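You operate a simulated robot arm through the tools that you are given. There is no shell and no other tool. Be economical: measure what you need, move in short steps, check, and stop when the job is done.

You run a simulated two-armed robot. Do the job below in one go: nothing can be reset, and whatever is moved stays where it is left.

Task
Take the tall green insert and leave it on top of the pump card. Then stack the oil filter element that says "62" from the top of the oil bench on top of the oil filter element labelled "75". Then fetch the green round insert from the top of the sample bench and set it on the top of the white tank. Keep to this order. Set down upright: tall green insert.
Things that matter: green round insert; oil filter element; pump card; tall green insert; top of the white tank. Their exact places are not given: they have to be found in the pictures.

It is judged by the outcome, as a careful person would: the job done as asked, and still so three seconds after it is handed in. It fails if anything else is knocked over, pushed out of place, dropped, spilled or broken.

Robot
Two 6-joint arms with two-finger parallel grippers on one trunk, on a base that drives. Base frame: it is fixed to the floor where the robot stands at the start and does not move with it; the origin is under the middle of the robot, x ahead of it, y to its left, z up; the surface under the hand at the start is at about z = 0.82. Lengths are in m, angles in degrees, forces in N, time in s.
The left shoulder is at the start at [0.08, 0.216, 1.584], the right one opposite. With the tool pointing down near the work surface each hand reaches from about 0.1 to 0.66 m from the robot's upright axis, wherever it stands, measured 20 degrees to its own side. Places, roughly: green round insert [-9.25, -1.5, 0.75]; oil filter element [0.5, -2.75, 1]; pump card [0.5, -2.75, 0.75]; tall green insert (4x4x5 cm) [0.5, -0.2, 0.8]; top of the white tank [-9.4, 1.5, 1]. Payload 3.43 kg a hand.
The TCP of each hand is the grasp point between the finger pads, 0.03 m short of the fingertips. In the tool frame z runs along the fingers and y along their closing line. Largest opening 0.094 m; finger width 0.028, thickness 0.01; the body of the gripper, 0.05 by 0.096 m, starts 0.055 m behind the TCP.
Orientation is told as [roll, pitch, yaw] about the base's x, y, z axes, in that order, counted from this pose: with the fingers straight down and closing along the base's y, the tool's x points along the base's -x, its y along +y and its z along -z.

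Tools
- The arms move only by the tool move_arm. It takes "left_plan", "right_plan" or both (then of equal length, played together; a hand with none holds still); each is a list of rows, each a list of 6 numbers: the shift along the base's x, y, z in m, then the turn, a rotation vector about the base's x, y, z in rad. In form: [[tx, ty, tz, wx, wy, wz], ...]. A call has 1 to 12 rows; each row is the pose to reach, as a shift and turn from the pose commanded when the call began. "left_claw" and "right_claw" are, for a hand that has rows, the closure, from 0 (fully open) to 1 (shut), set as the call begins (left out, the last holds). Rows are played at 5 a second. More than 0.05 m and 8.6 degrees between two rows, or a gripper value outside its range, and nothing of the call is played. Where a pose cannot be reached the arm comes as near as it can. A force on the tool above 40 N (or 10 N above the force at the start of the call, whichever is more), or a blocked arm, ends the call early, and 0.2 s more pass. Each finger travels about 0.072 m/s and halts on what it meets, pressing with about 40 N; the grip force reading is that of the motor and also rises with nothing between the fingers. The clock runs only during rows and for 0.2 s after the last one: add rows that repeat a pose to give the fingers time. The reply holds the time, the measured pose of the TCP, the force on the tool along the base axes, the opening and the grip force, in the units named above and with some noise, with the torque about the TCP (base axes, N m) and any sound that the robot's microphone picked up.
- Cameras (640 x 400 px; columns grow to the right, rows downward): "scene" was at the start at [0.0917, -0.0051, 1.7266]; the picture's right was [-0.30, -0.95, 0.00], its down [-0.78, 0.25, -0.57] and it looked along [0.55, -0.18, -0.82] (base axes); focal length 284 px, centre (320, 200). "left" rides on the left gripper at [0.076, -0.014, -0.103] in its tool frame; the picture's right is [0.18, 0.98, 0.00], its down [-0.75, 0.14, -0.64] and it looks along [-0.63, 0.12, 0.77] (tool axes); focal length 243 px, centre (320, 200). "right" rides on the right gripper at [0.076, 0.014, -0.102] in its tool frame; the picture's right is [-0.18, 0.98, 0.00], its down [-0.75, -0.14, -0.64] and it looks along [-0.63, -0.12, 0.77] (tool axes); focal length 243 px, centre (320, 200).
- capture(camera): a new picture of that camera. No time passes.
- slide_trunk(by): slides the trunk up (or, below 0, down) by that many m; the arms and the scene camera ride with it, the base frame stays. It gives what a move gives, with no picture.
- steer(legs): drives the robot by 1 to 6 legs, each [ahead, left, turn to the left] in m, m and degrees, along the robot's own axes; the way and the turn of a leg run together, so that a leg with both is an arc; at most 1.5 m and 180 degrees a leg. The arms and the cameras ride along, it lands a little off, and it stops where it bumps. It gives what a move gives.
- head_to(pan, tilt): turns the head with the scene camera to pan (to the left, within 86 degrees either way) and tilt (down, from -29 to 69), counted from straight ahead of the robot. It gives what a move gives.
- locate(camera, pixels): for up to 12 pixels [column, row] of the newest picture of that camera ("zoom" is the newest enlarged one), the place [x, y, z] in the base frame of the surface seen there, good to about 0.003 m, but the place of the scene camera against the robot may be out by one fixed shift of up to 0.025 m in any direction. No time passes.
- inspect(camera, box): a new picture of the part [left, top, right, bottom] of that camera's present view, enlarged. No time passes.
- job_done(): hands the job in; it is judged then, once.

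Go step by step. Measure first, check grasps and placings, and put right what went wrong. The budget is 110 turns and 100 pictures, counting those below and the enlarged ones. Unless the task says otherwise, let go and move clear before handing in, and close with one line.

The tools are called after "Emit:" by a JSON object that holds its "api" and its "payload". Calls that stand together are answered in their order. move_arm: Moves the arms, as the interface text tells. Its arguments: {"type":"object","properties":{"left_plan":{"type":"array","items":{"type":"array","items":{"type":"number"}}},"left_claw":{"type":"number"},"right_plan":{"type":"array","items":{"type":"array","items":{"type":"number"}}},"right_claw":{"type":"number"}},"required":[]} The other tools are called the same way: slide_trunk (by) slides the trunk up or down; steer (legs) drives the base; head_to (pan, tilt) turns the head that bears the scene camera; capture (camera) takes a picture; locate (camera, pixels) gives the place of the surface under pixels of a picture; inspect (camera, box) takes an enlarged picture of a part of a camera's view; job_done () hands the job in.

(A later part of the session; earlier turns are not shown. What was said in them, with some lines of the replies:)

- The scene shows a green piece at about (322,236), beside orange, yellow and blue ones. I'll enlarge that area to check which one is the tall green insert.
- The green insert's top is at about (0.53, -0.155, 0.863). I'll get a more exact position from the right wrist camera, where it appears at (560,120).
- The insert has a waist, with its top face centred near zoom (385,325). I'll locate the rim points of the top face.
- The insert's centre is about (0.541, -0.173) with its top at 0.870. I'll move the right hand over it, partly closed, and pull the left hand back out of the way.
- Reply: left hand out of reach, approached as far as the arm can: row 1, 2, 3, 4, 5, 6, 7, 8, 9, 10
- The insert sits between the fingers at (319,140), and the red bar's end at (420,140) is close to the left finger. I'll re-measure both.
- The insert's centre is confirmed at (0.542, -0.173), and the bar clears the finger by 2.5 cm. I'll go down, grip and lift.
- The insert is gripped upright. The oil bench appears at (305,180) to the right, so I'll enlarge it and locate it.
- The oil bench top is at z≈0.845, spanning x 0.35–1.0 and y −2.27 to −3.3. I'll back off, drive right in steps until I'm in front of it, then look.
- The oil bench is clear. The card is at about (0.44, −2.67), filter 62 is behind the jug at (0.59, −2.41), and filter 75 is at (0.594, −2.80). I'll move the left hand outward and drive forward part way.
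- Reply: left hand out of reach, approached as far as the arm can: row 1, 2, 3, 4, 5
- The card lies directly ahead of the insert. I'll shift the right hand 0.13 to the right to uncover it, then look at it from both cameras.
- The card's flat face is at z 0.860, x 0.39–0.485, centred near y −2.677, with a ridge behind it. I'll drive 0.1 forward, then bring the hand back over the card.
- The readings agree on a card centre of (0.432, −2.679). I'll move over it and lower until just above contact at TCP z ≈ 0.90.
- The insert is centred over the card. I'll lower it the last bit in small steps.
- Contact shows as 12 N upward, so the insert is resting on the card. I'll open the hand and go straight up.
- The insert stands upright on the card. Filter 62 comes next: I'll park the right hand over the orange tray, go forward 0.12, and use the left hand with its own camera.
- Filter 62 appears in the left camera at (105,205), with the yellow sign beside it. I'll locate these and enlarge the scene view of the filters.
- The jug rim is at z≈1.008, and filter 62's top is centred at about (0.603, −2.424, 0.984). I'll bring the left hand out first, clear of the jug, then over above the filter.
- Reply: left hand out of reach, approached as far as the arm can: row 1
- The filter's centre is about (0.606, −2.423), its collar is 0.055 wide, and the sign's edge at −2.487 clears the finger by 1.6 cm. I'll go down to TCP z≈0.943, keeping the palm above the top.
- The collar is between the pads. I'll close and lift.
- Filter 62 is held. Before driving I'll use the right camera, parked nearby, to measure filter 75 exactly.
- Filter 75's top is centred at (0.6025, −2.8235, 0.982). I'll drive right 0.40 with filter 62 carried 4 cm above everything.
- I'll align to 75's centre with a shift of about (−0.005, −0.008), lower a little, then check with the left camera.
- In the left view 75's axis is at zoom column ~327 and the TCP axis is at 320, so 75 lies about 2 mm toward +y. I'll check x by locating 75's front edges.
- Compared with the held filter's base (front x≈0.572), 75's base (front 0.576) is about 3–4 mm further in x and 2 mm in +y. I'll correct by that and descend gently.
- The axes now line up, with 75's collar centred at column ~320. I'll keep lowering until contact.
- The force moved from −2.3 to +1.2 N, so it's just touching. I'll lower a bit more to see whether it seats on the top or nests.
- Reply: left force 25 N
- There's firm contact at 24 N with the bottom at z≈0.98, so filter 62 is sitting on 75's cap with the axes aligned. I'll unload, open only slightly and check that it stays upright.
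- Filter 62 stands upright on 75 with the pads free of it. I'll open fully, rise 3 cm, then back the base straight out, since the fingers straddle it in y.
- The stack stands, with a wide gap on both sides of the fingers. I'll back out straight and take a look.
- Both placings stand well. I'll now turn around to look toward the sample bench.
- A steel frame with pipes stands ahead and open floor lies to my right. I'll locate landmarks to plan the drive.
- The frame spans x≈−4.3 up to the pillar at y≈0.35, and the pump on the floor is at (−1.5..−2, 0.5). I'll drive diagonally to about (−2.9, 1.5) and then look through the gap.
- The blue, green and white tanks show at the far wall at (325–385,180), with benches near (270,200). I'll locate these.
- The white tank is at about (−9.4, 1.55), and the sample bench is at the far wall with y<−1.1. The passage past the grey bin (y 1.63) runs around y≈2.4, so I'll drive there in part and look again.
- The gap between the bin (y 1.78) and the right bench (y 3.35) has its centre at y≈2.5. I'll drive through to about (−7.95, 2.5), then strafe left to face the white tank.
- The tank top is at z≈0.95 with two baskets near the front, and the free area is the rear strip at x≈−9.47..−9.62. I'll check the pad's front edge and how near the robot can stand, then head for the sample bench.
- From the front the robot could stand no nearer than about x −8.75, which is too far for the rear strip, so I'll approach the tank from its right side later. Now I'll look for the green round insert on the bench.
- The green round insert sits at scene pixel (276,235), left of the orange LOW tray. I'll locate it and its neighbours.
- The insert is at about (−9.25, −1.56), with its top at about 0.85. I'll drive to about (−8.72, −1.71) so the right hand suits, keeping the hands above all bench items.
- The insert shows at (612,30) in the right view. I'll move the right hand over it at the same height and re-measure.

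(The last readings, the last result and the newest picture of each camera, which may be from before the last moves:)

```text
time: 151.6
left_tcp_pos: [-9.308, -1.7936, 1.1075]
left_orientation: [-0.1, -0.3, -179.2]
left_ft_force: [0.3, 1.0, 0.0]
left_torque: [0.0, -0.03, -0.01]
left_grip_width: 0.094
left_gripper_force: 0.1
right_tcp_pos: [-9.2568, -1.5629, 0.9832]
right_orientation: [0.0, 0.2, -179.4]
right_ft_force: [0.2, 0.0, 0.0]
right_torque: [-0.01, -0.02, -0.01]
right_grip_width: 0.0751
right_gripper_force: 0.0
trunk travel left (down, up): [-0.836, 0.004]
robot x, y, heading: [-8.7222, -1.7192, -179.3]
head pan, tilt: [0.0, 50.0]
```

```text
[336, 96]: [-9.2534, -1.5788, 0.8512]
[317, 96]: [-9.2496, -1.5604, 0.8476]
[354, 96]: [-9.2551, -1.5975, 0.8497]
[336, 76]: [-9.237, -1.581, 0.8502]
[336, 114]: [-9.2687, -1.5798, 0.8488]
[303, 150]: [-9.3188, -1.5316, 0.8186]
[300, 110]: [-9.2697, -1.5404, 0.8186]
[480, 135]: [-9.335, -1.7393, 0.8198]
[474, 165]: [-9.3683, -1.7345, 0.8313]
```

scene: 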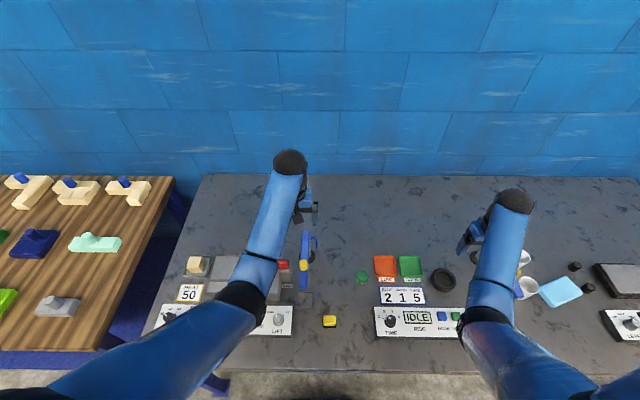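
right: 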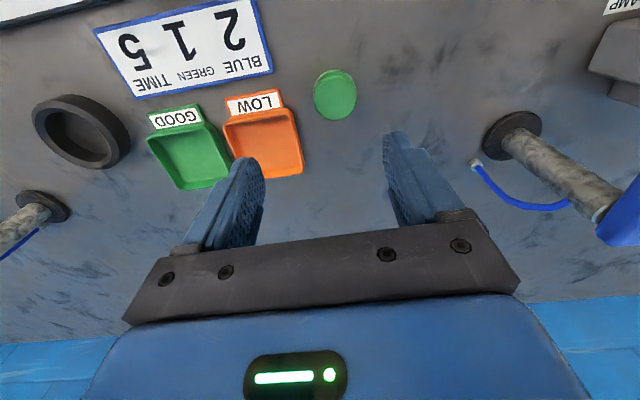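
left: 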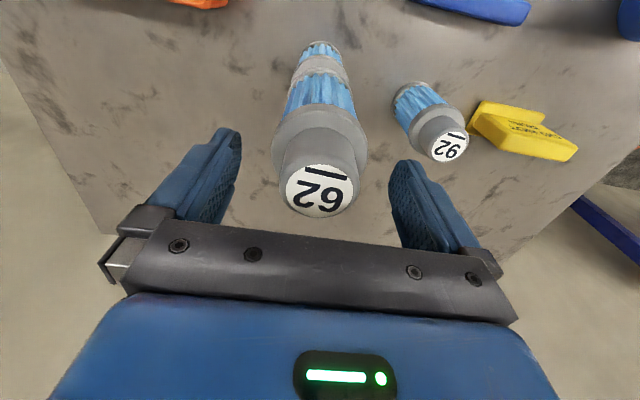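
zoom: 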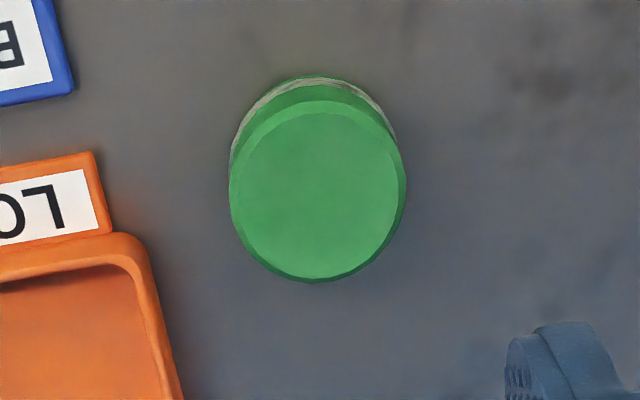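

The insert's centre is (−9.253, −1.579), top 0.850, about 4.2 cm across. I'll narrow the fingers to 6 cm so they clear the orange tray, then go down in steps.

Emit:
{"api": "move_arm", "payload": {"right_plan": [[0.004, -0.016, 0, 0, 0, 0], [0.004, -0.016, -0.04, 0, 0, 0], [0.004, -0.016, -0.08, 0, 0, 0], [0.004, -0.016, -0.08, 0, 0, 0]], "right_claw": 0.34}}

Emit:
{"api": "capture", "payload": {"camera": "right"}}

```text
time: 152.6
left_tcp_pos: [-9.3092, -1.793, 1.107]
left_orientation: [0.0, -0.4, -179.3]
left_ft_force: [0.2, -0.3, 0.7]
left_torque: [-0.01, 0.01, 0.0]
left_grip_width: 0.0938
left_gripper_force: 0.0
right_tcp_pos: [-9.2534, -1.5786, 0.9062]
right_orientation: [-0.1, 0.1, -179.3]
right_ft_force: [-0.4, 0.3, 0.3]
right_torque: [0.01, -0.01, -0.01]
right_grip_width: 0.0622
right_gripper_force: 0.1
trunk travel left (down, up): [-0.836, 0.004]
robot x, y, heading: [-8.7161, -1.7159, -179.4]
head pan, tilt: [0.0, 50.0]
```

```text
38 pictures are left
```

right: 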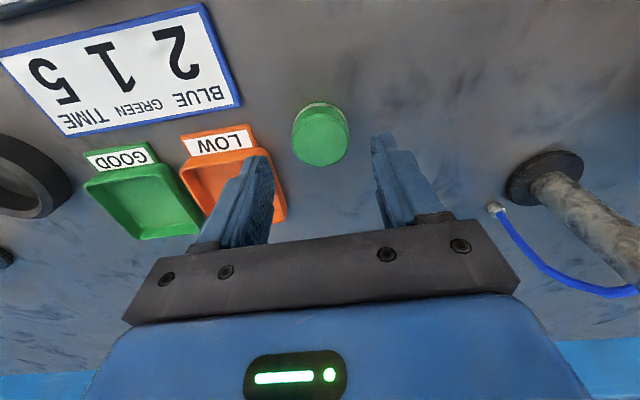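

Emit:
{"api": "locate", "payload": {"camera": "right", "pixels": [[250, 125], [256, 148], [268, 152], [320, 138], [296, 138], [345, 138], [320, 120], [320, 157]]}}

```text
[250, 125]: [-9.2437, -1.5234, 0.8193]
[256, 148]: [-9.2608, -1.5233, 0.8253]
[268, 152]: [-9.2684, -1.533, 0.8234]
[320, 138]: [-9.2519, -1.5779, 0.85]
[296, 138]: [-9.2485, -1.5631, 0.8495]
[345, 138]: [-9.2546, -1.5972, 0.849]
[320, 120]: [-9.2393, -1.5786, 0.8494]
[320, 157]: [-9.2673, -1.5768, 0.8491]
```

There's clearance: the tray corner is at y −1.533 and the finger's outer side at −1.538, further from it in x too. I'll go down and grip.

Emit:
{"api": "move_arm", "payload": {"right_plan": [[0.001, -0.001, -0.03, 0, 0, 0], [0.001, -0.001, -0.05, 0, 0, 0], [0.001, -0.001, -0.05, 0, 0, 0]]}}

Emit:
{"api": "move_arm", "payload": {"right_plan": [[0, 0, 0, 0, 0, 0], [0, 0, 0, 0, 0, 0], [0, 0, 0, 0, 0, 0], [0, 0, 0.04, 0, 0, 0], [0, 0, 0.08, 0, 0, 0], [0, 0, 0.12, 0, 0, 0], [0, 0, 0.16, 0, 0, 0], [0, 0, 0.18, 0, 0, 0]], "right_claw": 1}}

Emit:
{"api": "capture", "payload": {"camera": "right"}}

```text
time: 153.3
left_tcp_pos: [-9.3086, -1.7936, 1.1069]
left_orientation: [-0.2, -0.4, -179.3]
left_ft_force: [-0.7, -0.9, 0.0]
left_torque: [0.01, 0.05, 0.03]
left_grip_width: 0.0939
left_gripper_force: 0.1
right_tcp_pos: [-9.2517, -1.5802, 0.8554]
right_orientation: [0.0, 0.1, -179.3]
right_ft_force: [0.2, -0.3, -1.1]
right_torque: [-0.01, -0.02, 0.0]
right_grip_width: 0.0622
right_gripper_force: 0.1
trunk travel left (down, up): [-0.836, 0.004]
robot x, y, heading: [-8.7175, -1.7202, -179.5]
head pan, tilt: [0.0, 50.0]
```

```text
time: 155.2
left_tcp_pos: [-9.3083, -1.7938, 1.1074]
left_orientation: [-0.1, -0.4, -179.3]
left_ft_force: [0.2, -0.2, 0.3]
left_torque: [0.02, -0.03, -0.03]
left_grip_width: 0.0939
left_gripper_force: 0.0
right_tcp_pos: [-9.2528, -1.5796, 1.0361]
right_orientation: [0.0, 0.1, -179.3]
right_ft_force: [-0.2, 0.4, -0.2]
right_torque: [0.04, 0.0, -0.02]
right_grip_width: 0.0404
right_gripper_force: 40.1
trunk travel left (down, up): [-0.836, 0.004]
robot x, y, heading: [-8.7183, -1.7198, -179.0]
head pan, tilt: [0.0, 50.0]
```

```text
37 pictures are left
```

right: 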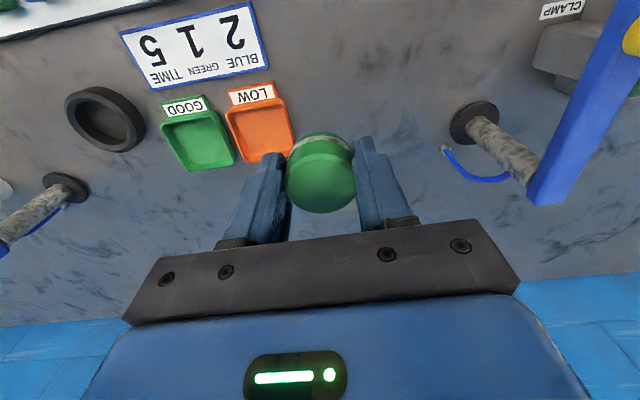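

The insert is held, gripped at 40 mm with its bottom 3.8 cm below the TCP. I'll back off and drive back to the open area right of the white tank, turning to face −y there.

Emit:
{"api": "steer", "payload": {"legs": [[-0.8, 0, -1], [0, -1.5, 0], [0, -1.4, 0], [0, -1.35, 0]]}}

```text
time: 179.4
left_tcp_pos: [-8.5285, 2.4707, 1.1075]
left_orientation: [-0.2, -0.3, 179.5]
left_ft_force: [-0.4, -0.2, 0.1]
left_torque: [0.02, -0.02, -0.03]
left_grip_width: 0.0938
left_gripper_force: 0.0
right_tcp_pos: [-8.4678, 2.6843, 1.0359]
right_orientation: [-0.1, 0.1, 179.4]
right_ft_force: [-0.7, -0.3, -1.3]
right_torque: [0.0, 0.03, -0.03]
right_grip_width: 0.0402
right_gripper_force: 39.8
trunk travel left (down, up): [-0.836, 0.004]
robot x, y, heading: [-7.9342, 2.5338, 179.6]
head pan, tilt: [0.0, 50.0]
```

Emit:
{"api": "steer", "payload": {"legs": [[0, 0, 90.4], [0, -0.8, 0]]}}

Emit:
{"api": "head_to", "payload": {"pan": -20, "tilt": 35}}

Emit:
{"api": "capture", "payload": {"camera": "scene"}}

```text
time: 187.6
left_tcp_pos: [-8.6617, 1.9437, 1.1068]
left_orientation: [-0.2, -0.3, -89.8]
left_ft_force: [0.8, -0.2, 0.9]
left_torque: [0.0, 0.01, -0.03]
left_grip_width: 0.094
left_gripper_force: 0.1
right_tcp_pos: [-8.8763, 2.002, 1.0366]
right_orientation: [-0.2, 0.1, -89.7]
right_ft_force: [-0.1, -0.3, -1.2]
right_torque: [0.02, 0.0, -0.02]
right_grip_width: 0.0401
right_gripper_force: 39.8
trunk travel left (down, up): [-0.836, 0.004]
robot x, y, heading: [-8.7292, 2.5336, -89.7]
head pan, tilt: [0.0, 50.0]
```

```text
time: 188.4
left_tcp_pos: [-8.6642, 1.9441, 1.1078]
left_orientation: [0.0, -0.4, -89.9]
left_ft_force: [0.0, 0.8, -0.7]
left_torque: [-0.02, 0.01, 0.03]
left_grip_width: 0.0941
left_gripper_force: 0.0
right_tcp_pos: [-8.8784, 2.0012, 1.0364]
right_orientation: [-0.1, 0.1, -89.8]
right_ft_force: [-0.3, -0.5, -0.9]
right_torque: [0.03, 0.01, 0.03]
right_grip_width: 0.0404
right_gripper_force: 40.0
trunk travel left (down, up): [-0.836, 0.004]
robot x, y, heading: [-8.7327, 2.5316, -89.6]
head pan, tilt: [-20.0, 35.0]
```

```text
36 pictures are left
```

scene: 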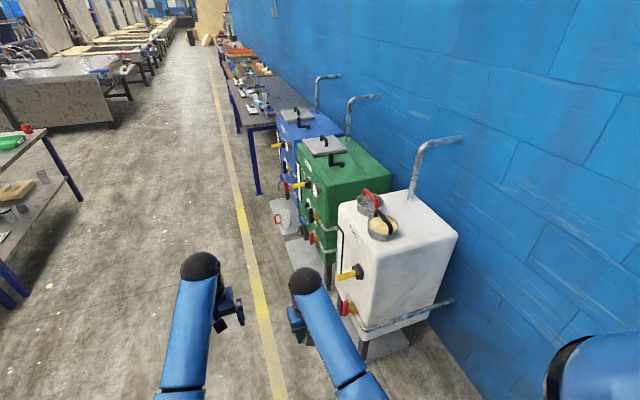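

The tank top is clear at the rear right, around (425,225), and the pipe at (410,190) bends toward the wall. I'll measure the top, baskets and pipe.

Emit:
{"api": "inspect", "payload": {"camera": "scene", "box": [330, 130, 490, 250]}}

Emit:
{"api": "locate", "payload": {"camera": "scene", "pixels": [[412, 195], [412, 175], [424, 145], [460, 138], [425, 225], [410, 235], [440, 225], [400, 240], [384, 212], [370, 190], [445, 303], [455, 238]]}}

```text
3.33 times, centred on (410, 190) of scene
```

zoom: 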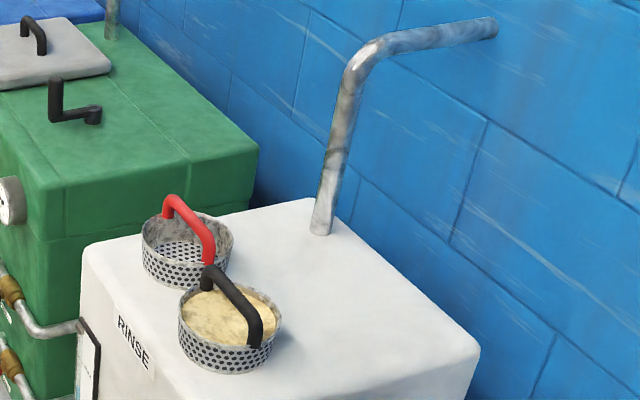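

```text
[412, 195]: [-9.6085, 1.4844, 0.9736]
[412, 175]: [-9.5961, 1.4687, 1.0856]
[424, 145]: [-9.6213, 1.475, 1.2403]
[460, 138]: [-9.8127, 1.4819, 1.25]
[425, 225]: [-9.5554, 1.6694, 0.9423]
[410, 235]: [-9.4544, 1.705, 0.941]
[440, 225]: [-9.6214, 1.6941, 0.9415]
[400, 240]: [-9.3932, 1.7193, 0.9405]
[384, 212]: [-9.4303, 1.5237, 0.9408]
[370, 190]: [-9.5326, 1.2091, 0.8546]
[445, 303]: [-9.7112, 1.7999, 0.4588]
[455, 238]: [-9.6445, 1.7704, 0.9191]
```

Target on the top is about (−9.54, 1.62), behind the black basket and clear of the pipe at (−9.62, 1.475). I'll strafe to x≈−9.27, then shift the right hand outward before going forward.

Emit:
{"api": "steer", "payload": {"legs": [[0, -0.54, 0]]}}

Emit:
{"api": "move_arm", "payload": {"right_plan": [[-0.04, 0, 0, 0, 0, 0], [-0.08, 0, 0, 0, 0, 0], [-0.12, 0, 0, 0, 0, 0], [-0.12, 0, 0, 0, 0, 0]]}}

Emit:
{"api": "capture", "payload": {"camera": "right"}}

Emit:
{"api": "capture", "payload": {"camera": "scene"}}

```text
time: 191.6
left_tcp_pos: [-9.2169, 1.9423, 1.1076]
left_orientation: [-0.2, -0.3, -89.8]
left_ft_force: [0.0, -0.1, 0.6]
left_torque: [0.02, 0.02, -0.02]
left_grip_width: 0.094
left_gripper_force: 0.1
right_tcp_pos: [-9.4308, 2.0008, 1.0364]
right_orientation: [-0.1, 0.2, -89.9]
right_ft_force: [0.9, 0.2, -1.2]
right_torque: [0.01, 0.04, 0.02]
right_grip_width: 0.0404
right_gripper_force: 40.0
trunk travel left (down, up): [-0.836, 0.004]
robot x, y, heading: [-9.2875, 2.536, -89.8]
head pan, tilt: [-20.0, 35.0]
```

```text
time: 192.6
left_tcp_pos: [-9.2192, 1.9428, 1.1073]
left_orientation: [0.0, -0.3, -89.9]
left_ft_force: [0.4, -0.9, 0.2]
left_torque: [0.0, 0.01, 0.05]
left_grip_width: 0.0941
left_gripper_force: 0.0
right_tcp_pos: [-9.5517, 1.9992, 1.0365]
right_orientation: [0.0, 0.1, -89.9]
right_ft_force: [0.3, 0.1, -0.7]
right_torque: [0.01, 0.01, -0.02]
right_grip_width: 0.0402
right_gripper_force: 39.6
trunk travel left (down, up): [-0.836, 0.004]
robot x, y, heading: [-9.2873, 2.5353, -89.8]
head pan, tilt: [-20.0, 35.0]
```

```text
34 pictures are left
```

right: 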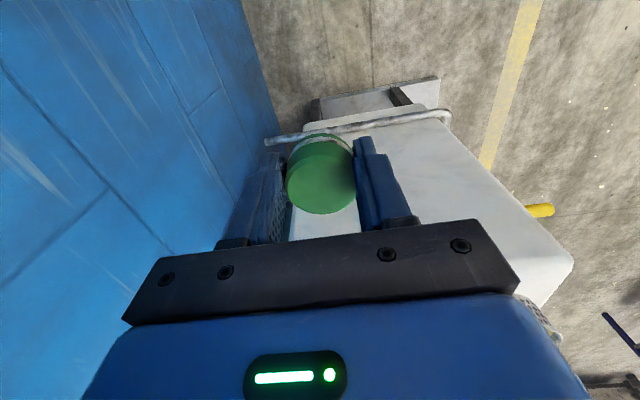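

```text
33 pictures are left
```

scene: 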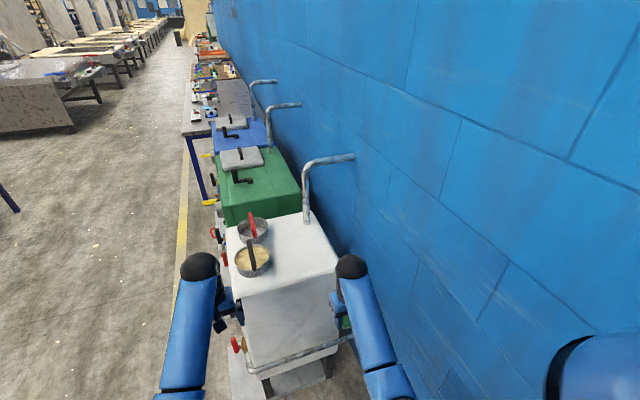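

I'll drive 0.34 forward, with the right hand passing over the tank's rear side.

Emit:
{"api": "steer", "payload": {"legs": [[0.2, 0, 0], [0.14, 0, 0]]}}

Emit:
{"api": "capture", "payload": {"camera": "right"}}

Emit:
{"api": "head_to", "payload": {"pan": -20, "tilt": 48}}

Emit:
{"api": "capture", "payload": {"camera": "scene"}}

```text
time: 195.1
left_tcp_pos: [-9.2122, 1.6028, 1.1096]
left_orientation: [0.1, -0.5, -89.5]
left_ft_force: [-0.9, -0.2, -0.1]
left_torque: [-0.05, 0.01, 0.0]
left_grip_width: 0.094
left_gripper_force: 0.0
right_tcp_pos: [-9.5452, 1.6556, 1.039]
right_orientation: [-0.1, -0.1, -89.4]
right_ft_force: [0.0, 0.3, -0.6]
right_torque: [-0.04, -0.02, 0.02]
right_grip_width: 0.0404
right_gripper_force: 40.4
trunk travel left (down, up): [-0.836, 0.004]
robot x, y, heading: [-9.2862, 2.1873, -89.3]
head pan, tilt: [-20.0, 35.0]
```

```text
32 pictures are left
```

right: 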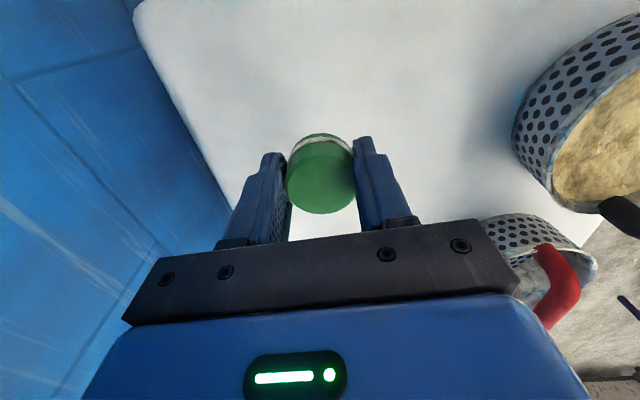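

```text
time: 195.9
left_tcp_pos: [-9.2115, 1.5987, 1.1072]
left_orientation: [0.0, -0.3, -89.3]
left_ft_force: [0.2, -0.2, 0.1]
left_torque: [-0.01, 0.0, 0.01]
left_grip_width: 0.0939
left_gripper_force: 0.0
right_tcp_pos: [-9.5444, 1.6544, 1.037]
right_orientation: [0.0, 0.1, -89.4]
right_ft_force: [0.4, 0.6, 0.1]
right_torque: [-0.01, -0.01, -0.02]
right_grip_width: 0.0403
right_gripper_force: 40.4
trunk travel left (down, up): [-0.836, 0.004]
robot x, y, heading: [-9.2837, 2.1912, -89.5]
head pan, tilt: [-20.0, 48.0]
```

```text
31 pictures are left
```

scene: 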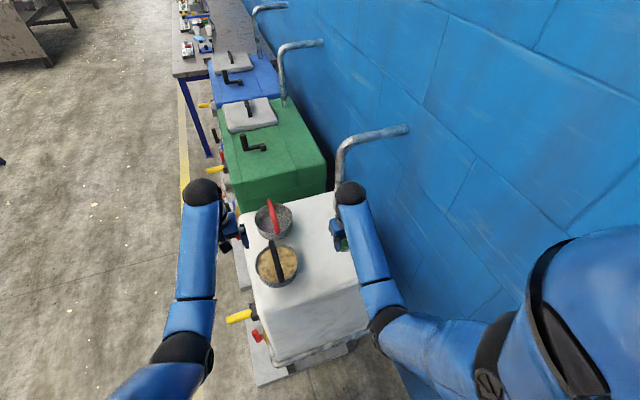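

Emit:
{"api": "locate", "payload": {"camera": "right", "pixels": [[280, 60], [200, 120], [240, 185], [420, 120], [515, 150], [545, 190], [400, 60], [140, 20], [430, 200], [600, 20]]}}

```text
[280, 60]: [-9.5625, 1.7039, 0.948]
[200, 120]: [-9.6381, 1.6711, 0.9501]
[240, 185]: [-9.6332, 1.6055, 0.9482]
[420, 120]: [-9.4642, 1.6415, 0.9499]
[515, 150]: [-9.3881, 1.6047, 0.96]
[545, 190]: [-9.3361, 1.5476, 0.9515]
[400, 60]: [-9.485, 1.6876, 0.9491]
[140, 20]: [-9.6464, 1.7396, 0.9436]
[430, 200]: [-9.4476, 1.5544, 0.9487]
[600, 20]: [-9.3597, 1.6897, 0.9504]
```

The surface is flat at z 0.949 from x −9.40 to −9.64. I'll lower the insert at about (−9.53, 1.645), first to just above contact.

Emit:
{"api": "move_arm", "payload": {"right_plan": [[0.014, -0.01, 0, 0, 0, 0], [0.014, -0.01, -0.025, 0, 0, 0], [0.014, -0.01, -0.044, 0, 0, 0], [0.014, -0.01, -0.044, 0, 0, 0]]}}

Emit:
{"api": "move_arm", "payload": {"right_plan": [[0, 0, -0.002, 0, 0, 0], [0, 0, -0.004, 0, 0, 0], [0, 0, -0.006, 0, 0, 0], [0, 0, -0.008, 0, 0, 0], [0, 0, -0.008, 0, 0, 0]]}}

Emit:
{"api": "capture", "payload": {"camera": "right"}}

```text
time: 196.9
left_tcp_pos: [-9.2111, 1.5995, 1.1071]
left_orientation: [-0.1, -0.4, -89.4]
left_ft_force: [-0.4, -0.5, 0.2]
left_torque: [0.0, 0.01, -0.06]
left_grip_width: 0.0944
left_gripper_force: 0.1
right_tcp_pos: [-9.5322, 1.6431, 0.9935]
right_orientation: [0.0, 0.1, -89.3]
right_ft_force: [0.0, 0.2, 0.0]
right_torque: [0.03, 0.02, 0.0]
right_grip_width: 0.0404
right_gripper_force: 40.3
trunk travel left (down, up): [-0.836, 0.004]
robot x, y, heading: [-9.2848, 2.1928, -89.3]
head pan, tilt: [-20.0, 48.0]
```

```text
time: 198.1
left_tcp_pos: [-9.2105, 1.5981, 1.107]
left_orientation: [0.0, -0.3, -89.4]
left_ft_force: [-0.3, 1.0, 0.4]
left_torque: [-0.03, 0.01, 0.02]
left_grip_width: 0.0937
left_gripper_force: 0.2
right_tcp_pos: [-9.5313, 1.6432, 0.9839]
right_orientation: [-0.1, 0.1, -89.3]
right_ft_force: [-0.1, 0.2, 0.3]
right_torque: [-0.05, 0.0, -0.01]
right_grip_width: 0.0405
right_gripper_force: 39.8
trunk travel left (down, up): [-0.836, 0.004]
robot x, y, heading: [-9.2847, 2.1913, -89.4]
head pan, tilt: [-20.0, 48.0]
```

```text
30 pictures are left
```

right: 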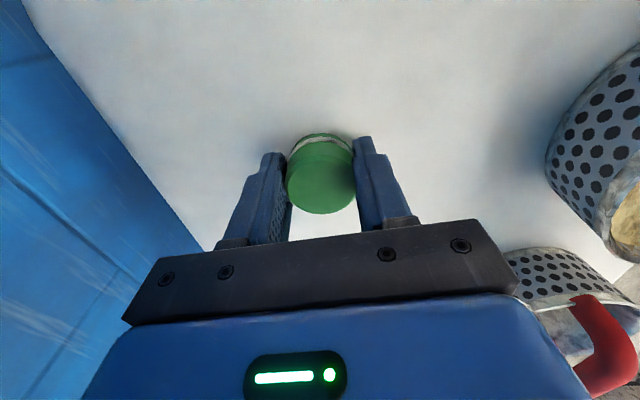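

No contact yet at TCP 0.984, so I'll keep lowering in millimetre steps.

Emit:
{"api": "move_arm", "payload": {"right_plan": [[0, 0, -0.001, 0, 0, 0], [0, 0, -0.002, 0, 0, 0], [0, 0, -0.003, 0, 0, 0], [0, 0, -0.003, 0, 0, 0]]}}

```text
time: 199.1
left_tcp_pos: [-9.212, 1.6014, 1.1094]
left_orientation: [-0.1, -0.3, -89.4]
left_ft_force: [0.1, 0.2, -0.3]
left_torque: [-0.03, -0.03, -0.02]
left_grip_width: 0.0938
left_gripper_force: 0.0
right_tcp_pos: [-9.5315, 1.6441, 0.9858]
right_orientation: [-0.2, -0.4, -89.5]
right_ft_force: [-4.1, -2.6, 24.1]
right_torque: [-0.07, 0.11, -0.02]
right_grip_width: 0.0402
right_gripper_force: 39.9
trunk travel left (down, up): [-0.836, 0.004]
robot x, y, heading: [-9.2843, 2.1916, -89.3]
head pan, tilt: [-20.0, 48.0]
```

Firm contact at 24 N. I'll unload slightly, open and rise.

Emit:
{"api": "move_arm", "payload": {"right_plan": [[0, 0, 0.002, 0, 0, 0], [0, 0, 0.002, 0, 0, 0]]}}

Emit:
{"api": "move_arm", "payload": {"right_plan": [[0, 0, 0, 0, 0, 0], [0, 0, 0, 0, 0, 0], [0, 0, 0, 0, 0, 0], [0, 0, 0.02, 0, 0, 0], [0, 0, 0.05, 0, 0, 0], [0, 0, 0.06, 0, 0, 0]], "right_claw": 0.25}}

Emit:
{"api": "capture", "payload": {"camera": "right"}}

```text
time: 199.7
left_tcp_pos: [-9.2096, 1.6007, 1.1084]
left_orientation: [-0.1, -0.4, -89.3]
left_ft_force: [0.0, 1.2, -0.4]
left_torque: [0.04, 0.01, 0.04]
left_grip_width: 0.094
left_gripper_force: 0.1
right_tcp_pos: [-9.5317, 1.644, 0.9855]
right_orientation: [0.0, -0.1, -89.4]
right_ft_force: [-5.4, -4.7, 17.7]
right_torque: [-0.24, 0.14, -0.03]
right_grip_width: 0.0401
right_gripper_force: 39.9
trunk travel left (down, up): [-0.836, 0.004]
robot x, y, heading: [-9.2861, 2.1878, -89.3]
head pan, tilt: [-20.0, 48.0]
```

```text
time: 201.1
left_tcp_pos: [-9.2114, 1.5991, 1.1068]
left_orientation: [0.0, -0.2, -89.4]
left_ft_force: [1.0, 0.2, 0.3]
left_torque: [-0.02, 0.01, -0.02]
left_grip_width: 0.0939
left_gripper_force: 0.1
right_tcp_pos: [-9.5314, 1.6431, 1.0428]
right_orientation: [0.0, 0.1, -89.3]
right_ft_force: [-0.2, -0.3, -0.2]
right_torque: [0.0, -0.03, -0.01]
right_grip_width: 0.0703
right_gripper_force: 0.1
trunk travel left (down, up): [-0.836, 0.004]
robot x, y, heading: [-9.2848, 2.1911, -89.4]
head pan, tilt: [-20.0, 48.0]
```

```text
29 pictures are left
```

right: 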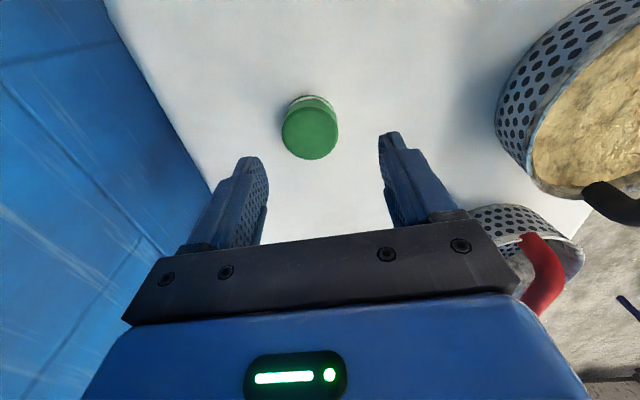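

The insert sits flat on the tank top at (310,128) and the hand is clear. I'll back off straight and take a last look.

Emit:
{"api": "steer", "payload": {"legs": [[-0.34, 0, 0]]}}

Emit:
{"api": "inspect", "payload": {"camera": "scene", "box": [200, 100, 440, 250]}}

```text
time: 203.3
left_tcp_pos: [-9.2136, 1.9344, 1.1062]
left_orientation: [-0.1, -0.2, -89.1]
left_ft_force: [-0.6, 0.0, 0.3]
left_torque: [-0.01, 0.01, 0.02]
left_grip_width: 0.094
left_gripper_force: 0.0
right_tcp_pos: [-9.5336, 1.976, 1.0418]
right_orientation: [0.1, 0.1, -89.2]
right_ft_force: [-0.1, -0.4, 0.2]
right_torque: [-0.01, 0.02, 0.04]
right_grip_width: 0.0702
right_gripper_force: 0.0
trunk travel left (down, up): [-0.836, 0.004]
robot x, y, heading: [-9.2877, 2.5274, -89.5]
head pan, tilt: [-20.0, 48.0]
```

```text
2.67 times, centred on (320, 175) of scene
```

zoom: 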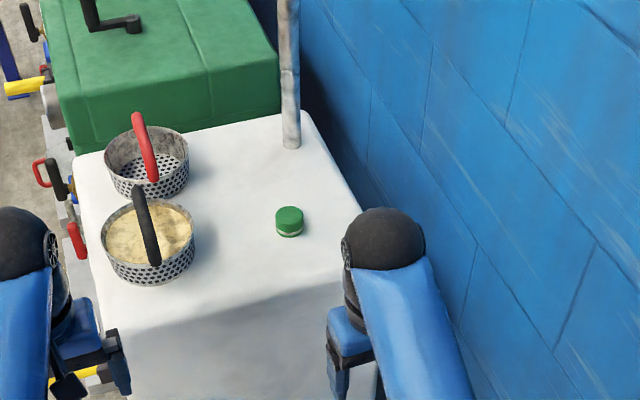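

The green round insert rests on top of the white tank at zoom (290,220), the baskets are untouched and both hands are clear. I'm handing the job in.

Emit:
{"api": "job_done", "payload": {}}

```text
The job is handed in.
```

All three placements were made in the order you asked: the tall green insert stands upright on the pump card, filter "62" is stacked on filter "75", and the green round insert is on top of the white tank. Pictures taken after each release showed the pieces standing where they were set, and I saw nothing else disturbed.
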